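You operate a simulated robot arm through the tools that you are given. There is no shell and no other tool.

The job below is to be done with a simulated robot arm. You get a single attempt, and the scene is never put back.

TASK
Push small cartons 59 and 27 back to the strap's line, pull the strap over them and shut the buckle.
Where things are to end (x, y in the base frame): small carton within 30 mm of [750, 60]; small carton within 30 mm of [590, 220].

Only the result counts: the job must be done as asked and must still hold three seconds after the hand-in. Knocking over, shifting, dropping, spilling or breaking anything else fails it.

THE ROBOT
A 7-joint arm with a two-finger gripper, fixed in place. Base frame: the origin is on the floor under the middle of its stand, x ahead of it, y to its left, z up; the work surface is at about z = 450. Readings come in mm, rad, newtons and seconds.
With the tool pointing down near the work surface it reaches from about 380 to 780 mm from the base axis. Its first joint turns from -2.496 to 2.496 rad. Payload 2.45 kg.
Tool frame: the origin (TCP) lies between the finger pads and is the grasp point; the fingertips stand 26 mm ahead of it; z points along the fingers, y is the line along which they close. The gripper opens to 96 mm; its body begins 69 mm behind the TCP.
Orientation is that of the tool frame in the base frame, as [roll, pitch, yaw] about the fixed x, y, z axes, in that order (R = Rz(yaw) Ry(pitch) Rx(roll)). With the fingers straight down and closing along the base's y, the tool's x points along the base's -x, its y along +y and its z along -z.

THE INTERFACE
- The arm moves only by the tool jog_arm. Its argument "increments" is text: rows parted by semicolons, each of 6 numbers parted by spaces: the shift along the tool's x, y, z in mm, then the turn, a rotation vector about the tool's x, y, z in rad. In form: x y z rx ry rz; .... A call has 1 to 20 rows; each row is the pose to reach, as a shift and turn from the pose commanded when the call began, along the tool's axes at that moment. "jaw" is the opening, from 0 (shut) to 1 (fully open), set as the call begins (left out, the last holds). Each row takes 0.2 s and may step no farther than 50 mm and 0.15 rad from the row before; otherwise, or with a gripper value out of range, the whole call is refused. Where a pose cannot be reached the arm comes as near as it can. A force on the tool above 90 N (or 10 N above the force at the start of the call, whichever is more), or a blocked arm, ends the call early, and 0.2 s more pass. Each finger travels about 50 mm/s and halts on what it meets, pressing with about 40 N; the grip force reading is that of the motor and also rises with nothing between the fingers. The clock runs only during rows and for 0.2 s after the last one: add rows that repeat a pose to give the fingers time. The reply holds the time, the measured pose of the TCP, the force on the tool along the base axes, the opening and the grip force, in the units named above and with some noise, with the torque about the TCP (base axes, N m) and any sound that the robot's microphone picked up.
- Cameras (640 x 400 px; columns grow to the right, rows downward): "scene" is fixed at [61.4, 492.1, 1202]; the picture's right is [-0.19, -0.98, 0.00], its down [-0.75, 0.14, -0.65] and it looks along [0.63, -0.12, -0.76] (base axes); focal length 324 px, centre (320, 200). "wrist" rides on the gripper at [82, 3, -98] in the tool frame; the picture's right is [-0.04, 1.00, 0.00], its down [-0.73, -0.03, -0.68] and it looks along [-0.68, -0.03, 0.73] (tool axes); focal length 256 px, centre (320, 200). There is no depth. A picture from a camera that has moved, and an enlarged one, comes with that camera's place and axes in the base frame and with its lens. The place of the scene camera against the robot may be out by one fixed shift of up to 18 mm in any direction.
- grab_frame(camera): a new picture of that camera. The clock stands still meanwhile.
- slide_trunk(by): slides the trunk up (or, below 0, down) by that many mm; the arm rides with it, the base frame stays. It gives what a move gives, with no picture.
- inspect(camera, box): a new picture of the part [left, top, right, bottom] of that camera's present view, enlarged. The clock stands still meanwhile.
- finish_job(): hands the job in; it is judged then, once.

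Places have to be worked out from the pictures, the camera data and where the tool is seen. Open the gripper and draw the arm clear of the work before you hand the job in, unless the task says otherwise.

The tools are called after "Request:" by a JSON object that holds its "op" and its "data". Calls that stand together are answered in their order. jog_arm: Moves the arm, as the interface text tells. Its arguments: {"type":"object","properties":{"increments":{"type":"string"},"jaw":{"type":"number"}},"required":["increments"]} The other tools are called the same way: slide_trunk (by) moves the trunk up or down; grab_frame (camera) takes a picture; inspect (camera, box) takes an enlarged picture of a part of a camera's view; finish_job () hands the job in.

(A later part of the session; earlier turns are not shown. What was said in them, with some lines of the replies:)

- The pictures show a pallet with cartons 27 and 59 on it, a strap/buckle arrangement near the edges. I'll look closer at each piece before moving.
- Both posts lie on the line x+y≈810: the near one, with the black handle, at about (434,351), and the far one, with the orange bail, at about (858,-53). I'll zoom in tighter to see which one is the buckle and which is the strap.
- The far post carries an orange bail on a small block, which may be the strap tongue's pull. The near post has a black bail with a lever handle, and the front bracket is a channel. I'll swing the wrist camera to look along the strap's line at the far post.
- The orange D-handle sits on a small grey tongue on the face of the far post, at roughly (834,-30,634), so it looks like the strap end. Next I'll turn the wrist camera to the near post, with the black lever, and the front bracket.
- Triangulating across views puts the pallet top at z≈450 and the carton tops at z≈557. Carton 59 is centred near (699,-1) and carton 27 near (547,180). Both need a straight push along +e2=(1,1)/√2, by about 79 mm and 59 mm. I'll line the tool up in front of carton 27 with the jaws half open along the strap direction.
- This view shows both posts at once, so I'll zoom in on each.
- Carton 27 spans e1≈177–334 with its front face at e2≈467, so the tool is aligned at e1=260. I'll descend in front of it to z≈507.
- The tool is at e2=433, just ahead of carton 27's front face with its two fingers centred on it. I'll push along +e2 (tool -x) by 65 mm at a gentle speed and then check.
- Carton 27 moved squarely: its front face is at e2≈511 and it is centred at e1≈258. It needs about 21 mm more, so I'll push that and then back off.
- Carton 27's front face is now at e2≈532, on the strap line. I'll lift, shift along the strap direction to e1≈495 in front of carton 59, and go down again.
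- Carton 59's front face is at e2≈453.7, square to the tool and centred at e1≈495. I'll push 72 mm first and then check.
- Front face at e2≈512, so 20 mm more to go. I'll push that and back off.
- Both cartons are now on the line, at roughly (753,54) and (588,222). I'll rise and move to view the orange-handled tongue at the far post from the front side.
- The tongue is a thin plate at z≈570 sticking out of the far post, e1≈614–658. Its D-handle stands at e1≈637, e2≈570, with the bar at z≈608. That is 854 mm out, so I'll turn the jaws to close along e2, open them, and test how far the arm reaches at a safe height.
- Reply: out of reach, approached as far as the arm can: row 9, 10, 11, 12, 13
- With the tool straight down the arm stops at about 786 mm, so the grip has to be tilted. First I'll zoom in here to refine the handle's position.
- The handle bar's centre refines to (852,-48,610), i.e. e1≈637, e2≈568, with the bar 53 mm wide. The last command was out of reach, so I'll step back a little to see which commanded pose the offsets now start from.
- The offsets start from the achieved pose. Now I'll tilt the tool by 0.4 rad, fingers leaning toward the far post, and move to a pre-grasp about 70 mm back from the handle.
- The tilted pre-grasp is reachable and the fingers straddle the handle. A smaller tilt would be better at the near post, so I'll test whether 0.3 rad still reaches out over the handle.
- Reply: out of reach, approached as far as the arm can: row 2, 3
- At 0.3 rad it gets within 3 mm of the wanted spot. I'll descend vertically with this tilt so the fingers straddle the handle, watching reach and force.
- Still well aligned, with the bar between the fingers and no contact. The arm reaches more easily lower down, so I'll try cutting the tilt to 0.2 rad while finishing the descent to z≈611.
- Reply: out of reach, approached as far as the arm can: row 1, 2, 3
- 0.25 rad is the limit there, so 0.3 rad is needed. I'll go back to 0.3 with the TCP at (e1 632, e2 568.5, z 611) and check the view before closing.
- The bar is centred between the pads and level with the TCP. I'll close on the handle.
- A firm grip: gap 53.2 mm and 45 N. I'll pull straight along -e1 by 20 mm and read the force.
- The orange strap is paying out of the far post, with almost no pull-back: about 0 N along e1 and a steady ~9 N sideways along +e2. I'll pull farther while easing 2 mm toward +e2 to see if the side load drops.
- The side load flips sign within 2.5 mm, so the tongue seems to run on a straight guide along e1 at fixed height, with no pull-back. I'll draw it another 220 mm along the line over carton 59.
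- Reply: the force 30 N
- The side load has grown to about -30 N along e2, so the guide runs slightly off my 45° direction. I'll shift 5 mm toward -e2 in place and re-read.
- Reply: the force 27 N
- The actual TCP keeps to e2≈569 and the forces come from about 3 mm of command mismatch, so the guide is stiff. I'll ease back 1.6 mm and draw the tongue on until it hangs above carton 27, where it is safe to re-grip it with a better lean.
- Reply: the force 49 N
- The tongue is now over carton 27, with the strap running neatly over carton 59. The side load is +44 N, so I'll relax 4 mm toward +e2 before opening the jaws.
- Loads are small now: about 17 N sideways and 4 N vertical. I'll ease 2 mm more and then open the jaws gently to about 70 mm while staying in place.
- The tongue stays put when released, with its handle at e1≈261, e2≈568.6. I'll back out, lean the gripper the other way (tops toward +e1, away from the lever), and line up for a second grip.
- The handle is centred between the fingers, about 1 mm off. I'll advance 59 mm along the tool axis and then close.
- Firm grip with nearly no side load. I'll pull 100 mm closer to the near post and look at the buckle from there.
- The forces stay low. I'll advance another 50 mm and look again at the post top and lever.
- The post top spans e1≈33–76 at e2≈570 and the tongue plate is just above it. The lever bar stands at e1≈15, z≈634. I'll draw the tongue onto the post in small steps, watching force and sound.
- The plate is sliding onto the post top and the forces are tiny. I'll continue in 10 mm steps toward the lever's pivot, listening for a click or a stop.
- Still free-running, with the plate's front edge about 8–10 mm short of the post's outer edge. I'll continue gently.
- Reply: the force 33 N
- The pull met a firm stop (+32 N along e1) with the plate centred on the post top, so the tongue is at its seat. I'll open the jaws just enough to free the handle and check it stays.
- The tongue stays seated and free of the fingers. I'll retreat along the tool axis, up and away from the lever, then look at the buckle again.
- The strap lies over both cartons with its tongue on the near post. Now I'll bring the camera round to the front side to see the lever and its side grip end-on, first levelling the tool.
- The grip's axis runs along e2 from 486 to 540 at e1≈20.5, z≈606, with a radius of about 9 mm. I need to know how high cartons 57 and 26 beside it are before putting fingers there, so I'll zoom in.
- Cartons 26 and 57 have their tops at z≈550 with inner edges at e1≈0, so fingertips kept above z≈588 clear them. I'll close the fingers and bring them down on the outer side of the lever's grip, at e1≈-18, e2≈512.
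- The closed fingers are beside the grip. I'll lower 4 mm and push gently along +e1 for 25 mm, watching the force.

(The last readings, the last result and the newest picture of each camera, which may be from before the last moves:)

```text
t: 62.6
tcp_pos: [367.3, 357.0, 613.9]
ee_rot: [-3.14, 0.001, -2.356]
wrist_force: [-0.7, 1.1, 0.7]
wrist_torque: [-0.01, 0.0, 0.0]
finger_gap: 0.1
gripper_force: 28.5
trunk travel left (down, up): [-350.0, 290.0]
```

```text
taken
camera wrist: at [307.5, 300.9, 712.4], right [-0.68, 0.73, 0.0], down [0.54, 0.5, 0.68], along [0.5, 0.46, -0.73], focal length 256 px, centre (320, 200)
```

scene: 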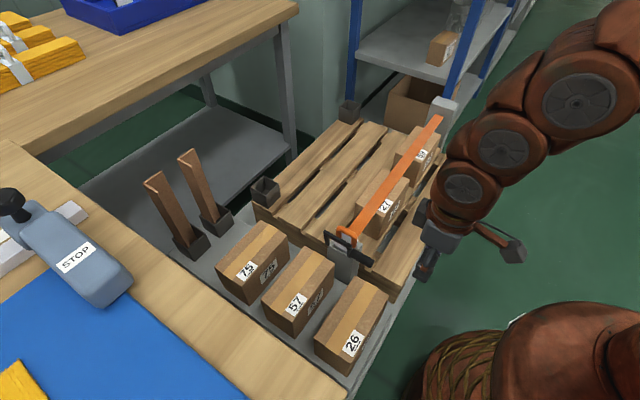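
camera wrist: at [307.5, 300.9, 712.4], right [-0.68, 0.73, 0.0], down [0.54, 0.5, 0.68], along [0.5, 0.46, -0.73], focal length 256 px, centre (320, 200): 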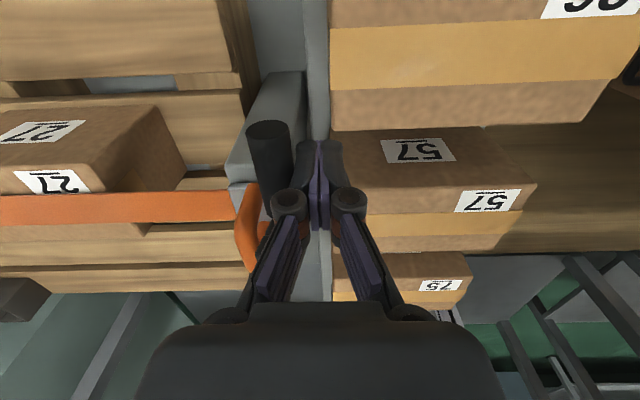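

The fingers are just about touching the grip. I'll continue another 20 mm.

Request:
{"op": "jog_arm", "data": {"increments": "0 -4 0 0 0 0; 0 -8 0 0 0 0; 0 -12 0 0 0 0; 0 -16 0 0 0 0; 0 -20 0 0 0 0"}}

Request:
{"op": "grab_frame", "data": {"camera": "wrist"}}

Request:
{"op": "inspect", "data": {"camera": "scene", "box": [310, 180, 438, 280]}}

```text
t: 63.8
tcp_pos: [380.8, 342.7, 615.6]
ee_rot: [-3.14, 0.0, -2.356]
wrist_force: [-0.9, 0.4, -0.6]
wrist_torque: [-0.02, 0.02, 0.0]
finger_gap: 0.0
gripper_force: 28.8
trunk travel left (down, up): [-350.0, 290.0]
```

```text
taken
camera wrist: at [321.2, 287.2, 713.4], right [-0.68, 0.73, 0.0], down [0.54, 0.5, 0.68], along [0.5, 0.46, -0.73], focal length 256 px, centre (320, 200)
```

wrist: 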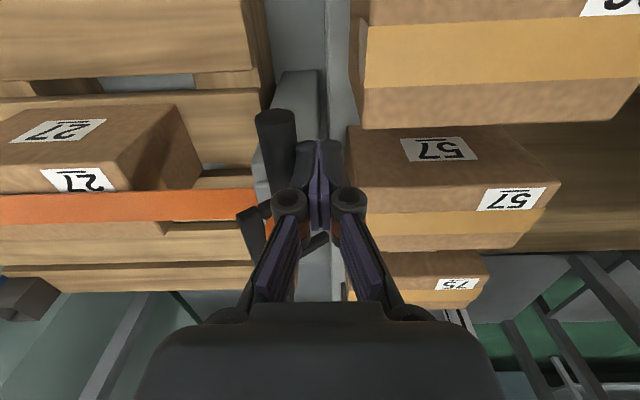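

```text
4.00 times, centred on (374, 230) of scene
camera zoom: at [61.4, 492.1, 1202.0], right [-0.19, -0.98, 0.0], down [-0.75, 0.14, -0.65], along [0.63, -0.12, -0.76], focal length 1297 px, centre (104, 80)
```

zoom: 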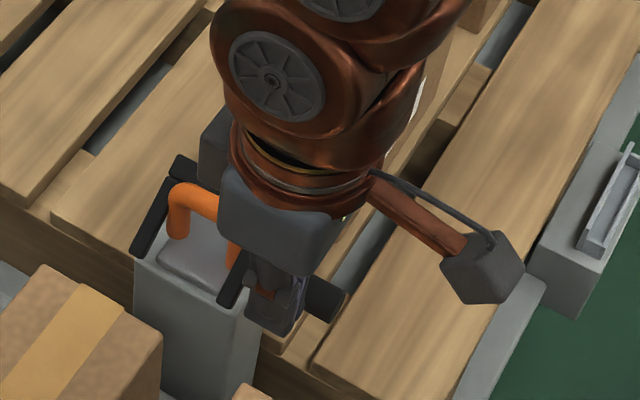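

The lever is turning inward over the orange handle with hardly any resistance. I'll nudge it a bit more, then lift, shift over the grip and press it down from above.

Request:
{"op": "jog_arm", "data": {"increments": "0 -4 0 0 0 0; 0 -8 0 0 0 0; 0 -8 0 0 0 0"}}

Request:
{"op": "inspect", "data": {"camera": "scene", "box": [310, 180, 438, 280]}}

Request:
{"op": "inspect", "data": {"camera": "wrist", "box": [200, 80, 380, 280]}}

```text
t: 64.6
tcp_pos: [387.2, 338.7, 615.7]
ee_rot: [-3.142, -0.001, -2.356]
wrist_force: [-0.2, 0.2, 0.0]
wrist_torque: [-0.02, 0.02, -0.02]
finger_gap: 0.0
gripper_force: 28.8
trunk travel left (down, up): [-350.0, 290.0]
```

```text
4.00 times, centred on (374, 230) of scene
camera zoom: at [61.4, 492.1, 1202.0], right [-0.19, -0.98, 0.0], down [-0.75, 0.14, -0.65], along [0.63, -0.12, -0.76], focal length 1297 px, centre (104, 80)
```

zoom: 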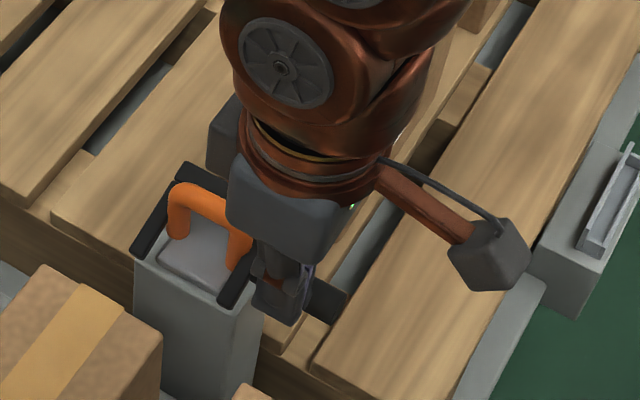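

```text
2.00 times, centred on (290, 180) of wrist
camera zoom: at [326.9, 281.5, 713.3], right [-0.68, 0.73, 0.0], down [0.54, 0.5, 0.68], along [0.5, 0.46, -0.73], focal length 512 px, centre (380, 240)
```

zoom: 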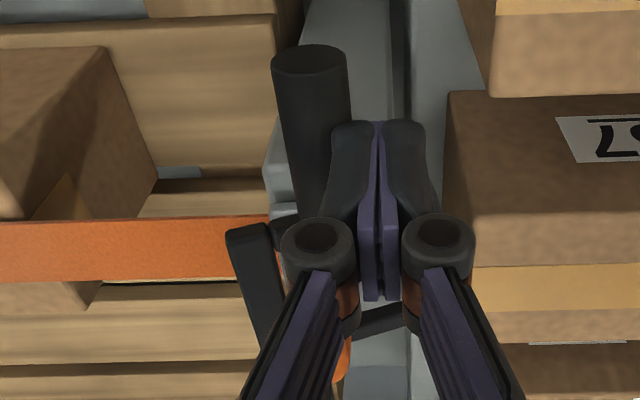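

The bar is over and past the handle. I'll lift off straight up and see where the lever settles.

Request:
{"op": "jog_arm", "data": {"increments": "0 1 -20 0 0 0; 0 1 -45 0 0 0; 0 -15 -50 0 0 0; 0 -28 -50 0 0 0; 0 -28 -50 0 0 0"}}

Request:
{"op": "inspect", "data": {"camera": "wrist", "box": [200, 80, 440, 280]}}

Request:
{"op": "inspect", "data": {"camera": "scene", "box": [310, 180, 438, 280]}}

```text
t: 65.8
tcp_pos: [407.6, 317.7, 666.1]
ee_rot: [3.142, 0.001, -2.355]
wrist_force: [0.2, 0.5, 0.8]
wrist_torque: [0.03, -0.03, -0.01]
finger_gap: 0.0
gripper_force: 28.0
trunk travel left (down, up): [-350.0, 290.0]
```

```text
2.00 times, centred on (320, 180) of wrist
camera zoom: at [346.9, 262.1, 764.7], right [-0.68, 0.73, 0.0], down [0.54, 0.5, 0.68], along [0.5, 0.46, -0.73], focal length 512 px, centre (320, 240)
```

zoom: 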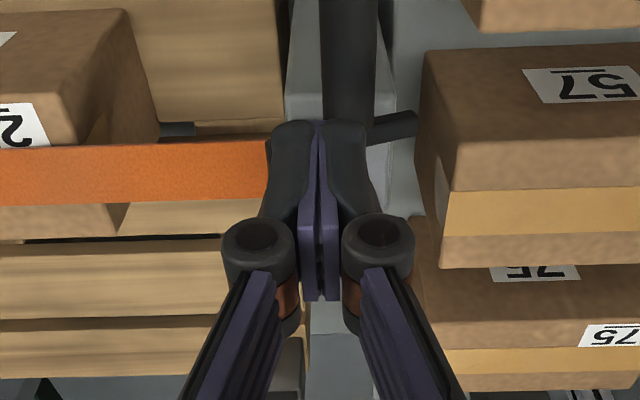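

```text
4.00 times, centred on (374, 230) of scene
camera zoom: at [61.4, 492.1, 1202.0], right [-0.19, -0.98, 0.0], down [-0.75, 0.14, -0.65], along [0.63, -0.12, -0.76], focal length 1297 px, centre (104, 80)
```

zoom: 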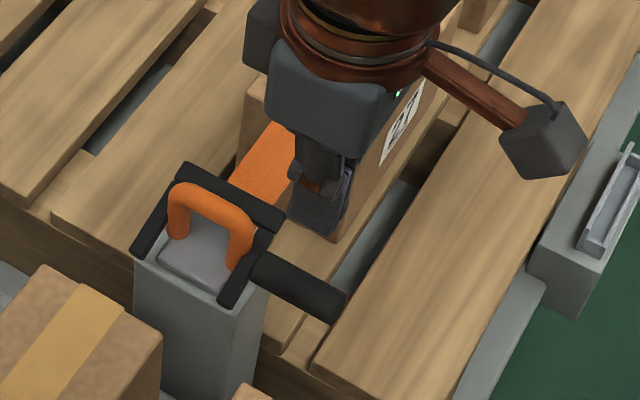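

The lever rests at about 75°, with the grip near e1≈55, z≈583. I'll press down on the grip with the closed fingertips.

Request:
{"op": "jog_arm", "data": {"increments": "0 5 10 0 0 0; 0 5 25 0 0 0; 0 5 38 0 0 0; 0 5 44 0 0 0; 0 5 48 0 0 0; 0 5 51 0 0 0; 0 5 51 0 0 0"}}

Request:
{"op": "inspect", "data": {"camera": "scene", "box": [310, 180, 438, 280]}}

Request:
{"op": "inspect", "data": {"camera": "wrist", "box": [200, 80, 440, 280]}}

```text
t: 67.4
tcp_pos: [402.7, 319.8, 614.4]
ee_rot: [3.141, 0.0, -2.356]
wrist_force: [0.1, -1.0, 0.2]
wrist_torque: [-0.02, 0.0, -0.01]
finger_gap: 0.0
gripper_force: 28.4
trunk travel left (down, up): [-350.0, 290.0]
```

```text
4.00 times, centred on (374, 230) of scene
camera zoom: at [61.4, 492.1, 1202.0], right [-0.19, -0.98, 0.0], down [-0.75, 0.14, -0.65], along [0.63, -0.12, -0.76], focal length 1297 px, centre (104, 80)
```

zoom: 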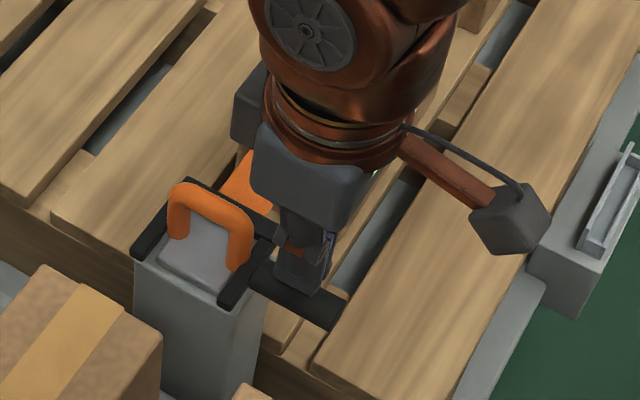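

```text
2.00 times, centred on (320, 180) of wrist
camera zoom: at [343.4, 265.0, 712.2], right [-0.68, 0.73, 0.0], down [0.54, 0.5, 0.68], along [0.5, 0.46, -0.73], focal length 512 px, centre (320, 240)
```

zoom: 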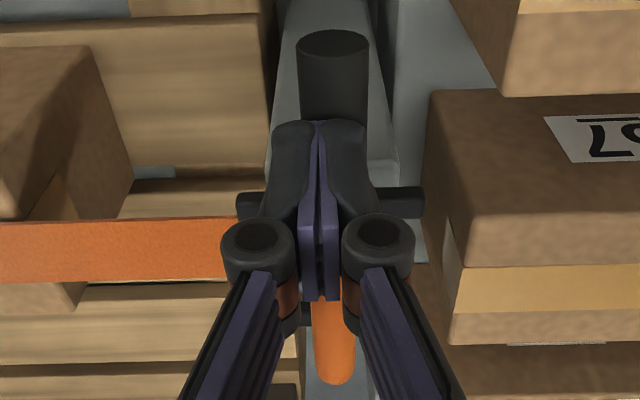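

The lever followed down and now lies almost flat, with the fingertips at z≈588 and no force. I'll press further in small steps until it meets its end or clicks.

Request:
{"op": "jog_arm", "data": {"increments": "0 0 2 0 0 0; 0 0 4 0 0 0; 0 0 6 0 0 0; 0 0 8 0 0 0; 0 0 8 0 0 0"}}

Request:
{"op": "inspect", "data": {"camera": "scene", "box": [310, 180, 438, 280]}}

Request:
{"op": "inspect", "data": {"camera": "wrist", "box": [200, 80, 440, 280]}}

```text
t: 68.6
tcp_pos: [403.2, 320.7, 608.8]
ee_rot: [3.141, 0.008, -2.356]
wrist_force: [-0.4, -1.4, 63.2]
wrist_torque: [-0.05, 0.44, 0.03]
finger_gap: 0.2
gripper_force: 28.6
trunk travel left (down, up): [-350.0, 290.0]
```

```text
4.00 times, centred on (374, 230) of scene
camera zoom: at [61.4, 492.1, 1202.0], right [-0.19, -0.98, 0.0], down [-0.75, 0.14, -0.65], along [0.63, -0.12, -0.76], focal length 1297 px, centre (104, 80)
```

zoom: 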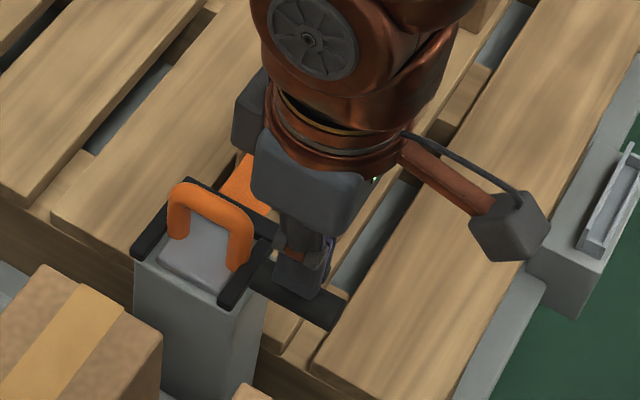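

```text
2.00 times, centred on (320, 180) of wrist
camera zoom: at [343.0, 264.4, 707.2], right [-0.68, 0.73, 0.0], down [0.54, 0.49, 0.68], along [0.5, 0.46, -0.73], focal length 512 px, centre (320, 240)
```

zoom: 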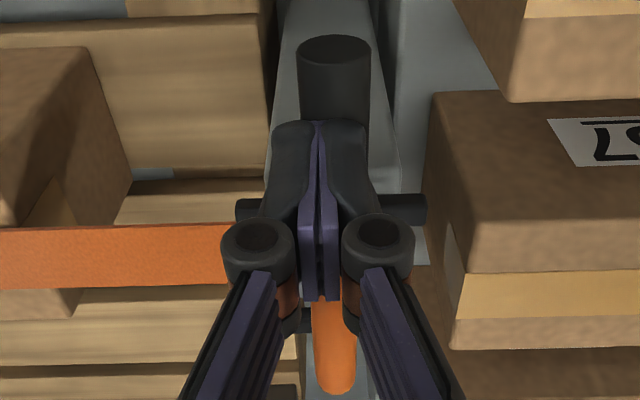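

The lever met a firm stop at 63 N with the grip centre at z≈573, lying flat. I'll lift off and check that it stays down.

Request:
{"op": "jog_arm", "data": {"increments": "0 0 -10 0 0 0; 0 0 -40 0 0 0; 0 0 -80 0 0 0; 20 0 -110 0 0 0; 60 0 -110 0 0 0; 100 0 -110 0 0 0; 100 0 -110 0 0 0"}}

Request:
{"op": "grab_frame", "data": {"camera": "wrist"}}

Request:
{"op": "inspect", "data": {"camera": "scene", "box": [310, 180, 438, 280]}}

```text
t: 70.2
tcp_pos: [332.5, 251.2, 714.7]
ee_rot: [-3.14, -0.001, -2.357]
wrist_force: [0.5, -0.4, -0.5]
wrist_torque: [0.0, -0.02, 0.02]
finger_gap: 0.0
gripper_force: 28.4
trunk travel left (down, up): [-350.0, 290.0]
```

```text
taken
camera wrist: at [272.3, 195.5, 814.0], right [-0.68, 0.73, 0.0], down [0.54, 0.5, 0.68], along [0.5, 0.46, -0.73], focal length 256 px, centre (320, 200)
```

wrist: 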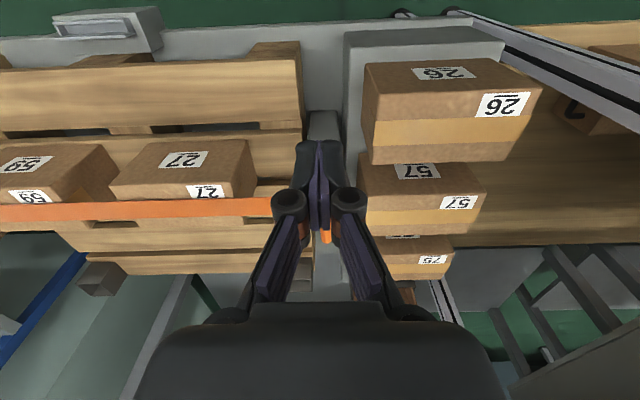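

```text
4.00 times, centred on (374, 230) of scene
camera zoom: at [61.4, 492.1, 1202.0], right [-0.19, -0.98, 0.0], down [-0.75, 0.14, -0.65], along [0.63, -0.12, -0.76], focal length 1297 px, centre (104, 80)
```

zoom: 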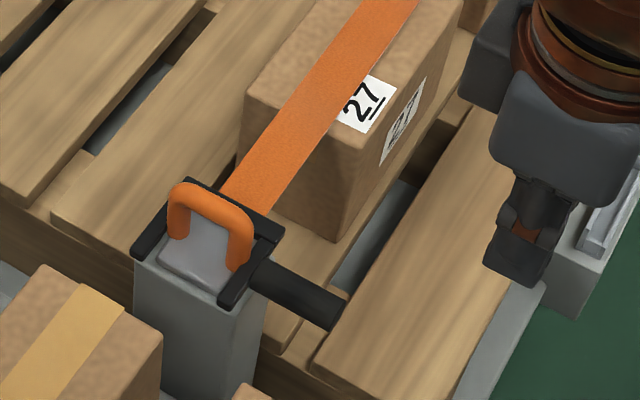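

The lever stays flat around the orange handle and nothing else moved. I'll take a lower side view to verify that the lever is fully down and the tongue is seated.

Request:
{"op": "jog_arm", "data": {"increments": "3 -20 15 0 -0.1 0; 6 -40 30 0 -0.2 0; 9 -60 45 0 -0.3 0; 12 -75 60 0 -0.4 0; 12.8 -82 75 0 -0.5 0; 12.8 -82 75 0 -0.5 0"}}

Request:
{"op": "grab_frame", "data": {"camera": "wrist"}}

```text
t: 71.6
tcp_pos: [448.1, 209.2, 655.1]
ee_rot: [3.138, 0.498, -2.355]
wrist_force: [-0.3, -0.5, 0.0]
wrist_torque: [0.0, 0.0, -0.01]
finger_gap: 0.3
gripper_force: 27.6
out of reach, approached as far as the arm can: row 3, 4, 5, 6
trunk travel left (down, up): [-350.0, 290.0]
```

```text
taken
camera wrist: at [361.2, 127.9, 701.4], right [-0.68, 0.73, 0.02], down [0.25, 0.2, 0.95], along [0.69, 0.65, -0.32], focal length 256 px, centre (320, 200)
```

wrist: 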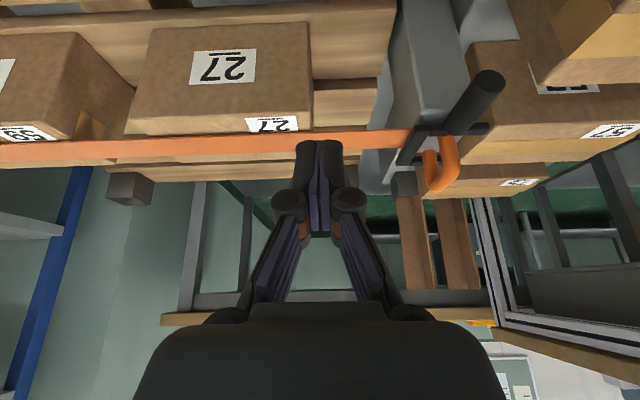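

Request:
{"op": "inspect", "data": {"camera": "wrist", "box": [380, 50, 540, 210]}}

Request:
{"op": "inspect", "data": {"camera": "wrist", "box": [0, 20, 420, 210]}}

Request:
{"op": "inspect", "data": {"camera": "scene", "box": [320, 200, 384, 260]}}

```text
2.50 times, centred on (460, 130) of wrist
camera zoom: at [361.2, 127.9, 701.4], right [-0.68, 0.73, 0.02], down [0.25, 0.2, 0.95], along [0.69, 0.65, -0.32], focal length 640 px, centre (-30, 375)
```

zoom: 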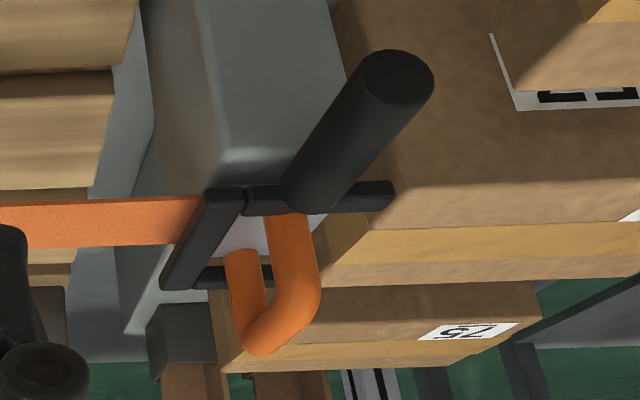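

```text
1.52 times, centred on (210, 115) of wrist
camera zoom: at [361.2, 127.9, 701.4], right [-0.68, 0.73, 0.02], down [0.25, 0.2, 0.95], along [0.69, 0.65, -0.32], focal length 390 px, centre (488, 330)
```

zoom: 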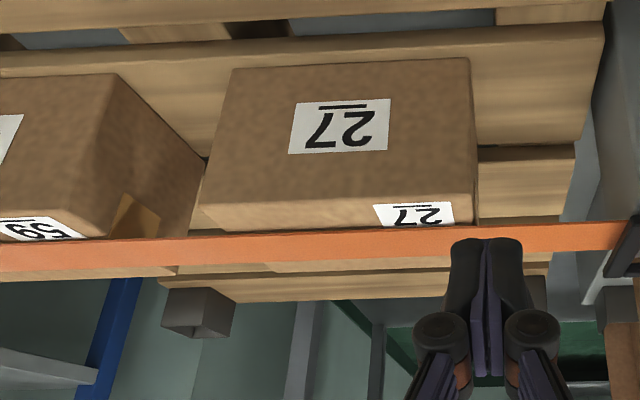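

```text
6.67 times, centred on (352, 230) of scene
camera zoom: at [61.4, 492.1, 1202.0], right [-0.19, -0.98, 0.0], down [-0.75, 0.14, -0.65], along [0.63, -0.12, -0.76], focal length 2161 px, centre (107, 0)
```

zoom: 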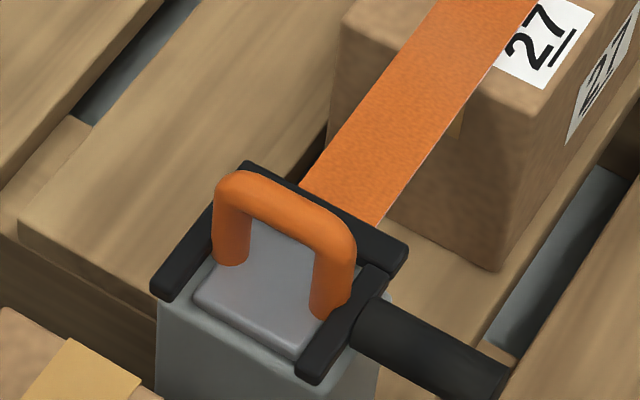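

The side view shows the lever arms level, the bar across the strap, and the grip still at z≈574, which is the stop. The cartons sit at about (584,223) and (753,54), both within tolerance. I'll raise the arm clear, level the tool and open the gripper.

Request:
{"op": "jog_arm", "data": {"increments": "-19.2 0 -35.1 0 0.1 0; -38.3 0 -70.2 0 0.2 0; -57.5 0 -105.4 0 0.3 0; -40 0 -115 0 0.4 0; -22.4 0 -124.6 0 0.5 0; -22.4 0 -124.6 0 0.5 0; -22.4 0 -124.6 0 0.5 0", "jaw": 1}}

Request:
{"op": "grab_frame", "data": {"camera": "scene"}}

Request:
{"op": "grab_frame", "data": {"camera": "wrist"}}

```text
t: 73.2
tcp_pos: [418.7, 182.5, 775.1]
ee_rot: [3.14, -0.001, -2.357]
wrist_force: [0.4, 0.0, -0.5]
wrist_torque: [-0.01, -0.02, 0.0]
finger_gap: 96.0
gripper_force: 0.1
trunk travel left (down, up): [-350.0, 290.0]
```

```text
taken
```

scene: 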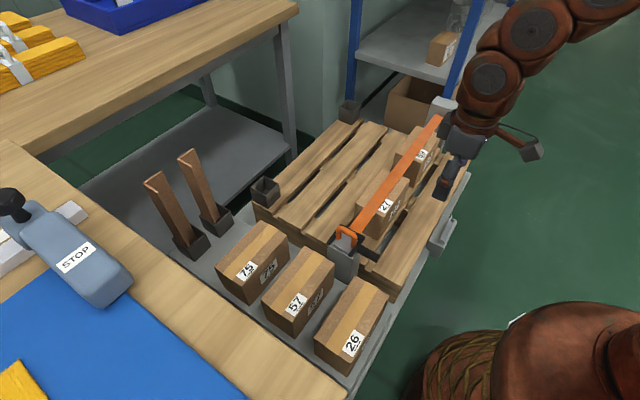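

```text
taken
camera wrist: at [358.1, 126.3, 873.5], right [-0.68, 0.73, 0.0], down [0.54, 0.5, 0.68], along [0.5, 0.46, -0.73], focal length 256 px, centre (320, 200)
```

wrist: 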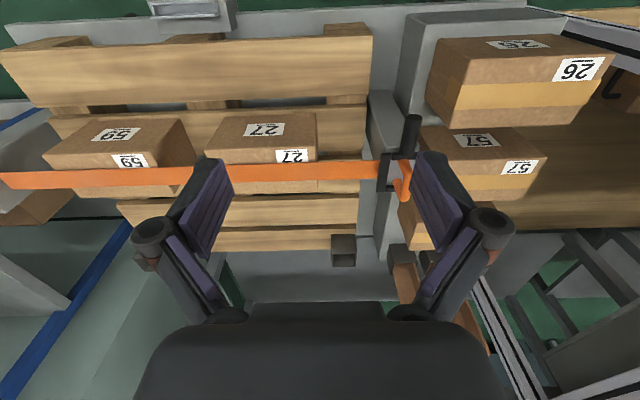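

The strap runs over both cartons to the seated tongue, and the lever is shut over it. Cartons 75, 57 and 26 are where they were, and the open gripper is well clear above. I'm handing the job in.

Request:
{"op": "finish_job", "data": {}}

```text
The job is handed in.
```

I pushed cartons 59 and 27 back to the strap's line, pulled the strap over them and shut the buckle, then handed the job in. I haven't seen the verdict.

- **Cartons:** By my measurements from the camera views, carton 59 sits at about (753, 54) and carton 27 at about (584, 223). That puts both about 7 mm from their targets, against the 30 mm allowed.
- **Strap:** I pulled the strap's end over both cartons until it reached a firm stop in the middle of the near post. It stayed there when I let go.
- **Buckle:** I turned the lever over the orange handle and pressed it flat. It met a firm stop at 63 N and stayed down after I lifted off. The microphone never reported a click, so I'm judging it shut by its position and that stop.
- **Everything else:** Cartons 75, 57 and 26 look unmoved in the final picture. The gripper is open and well above the work.
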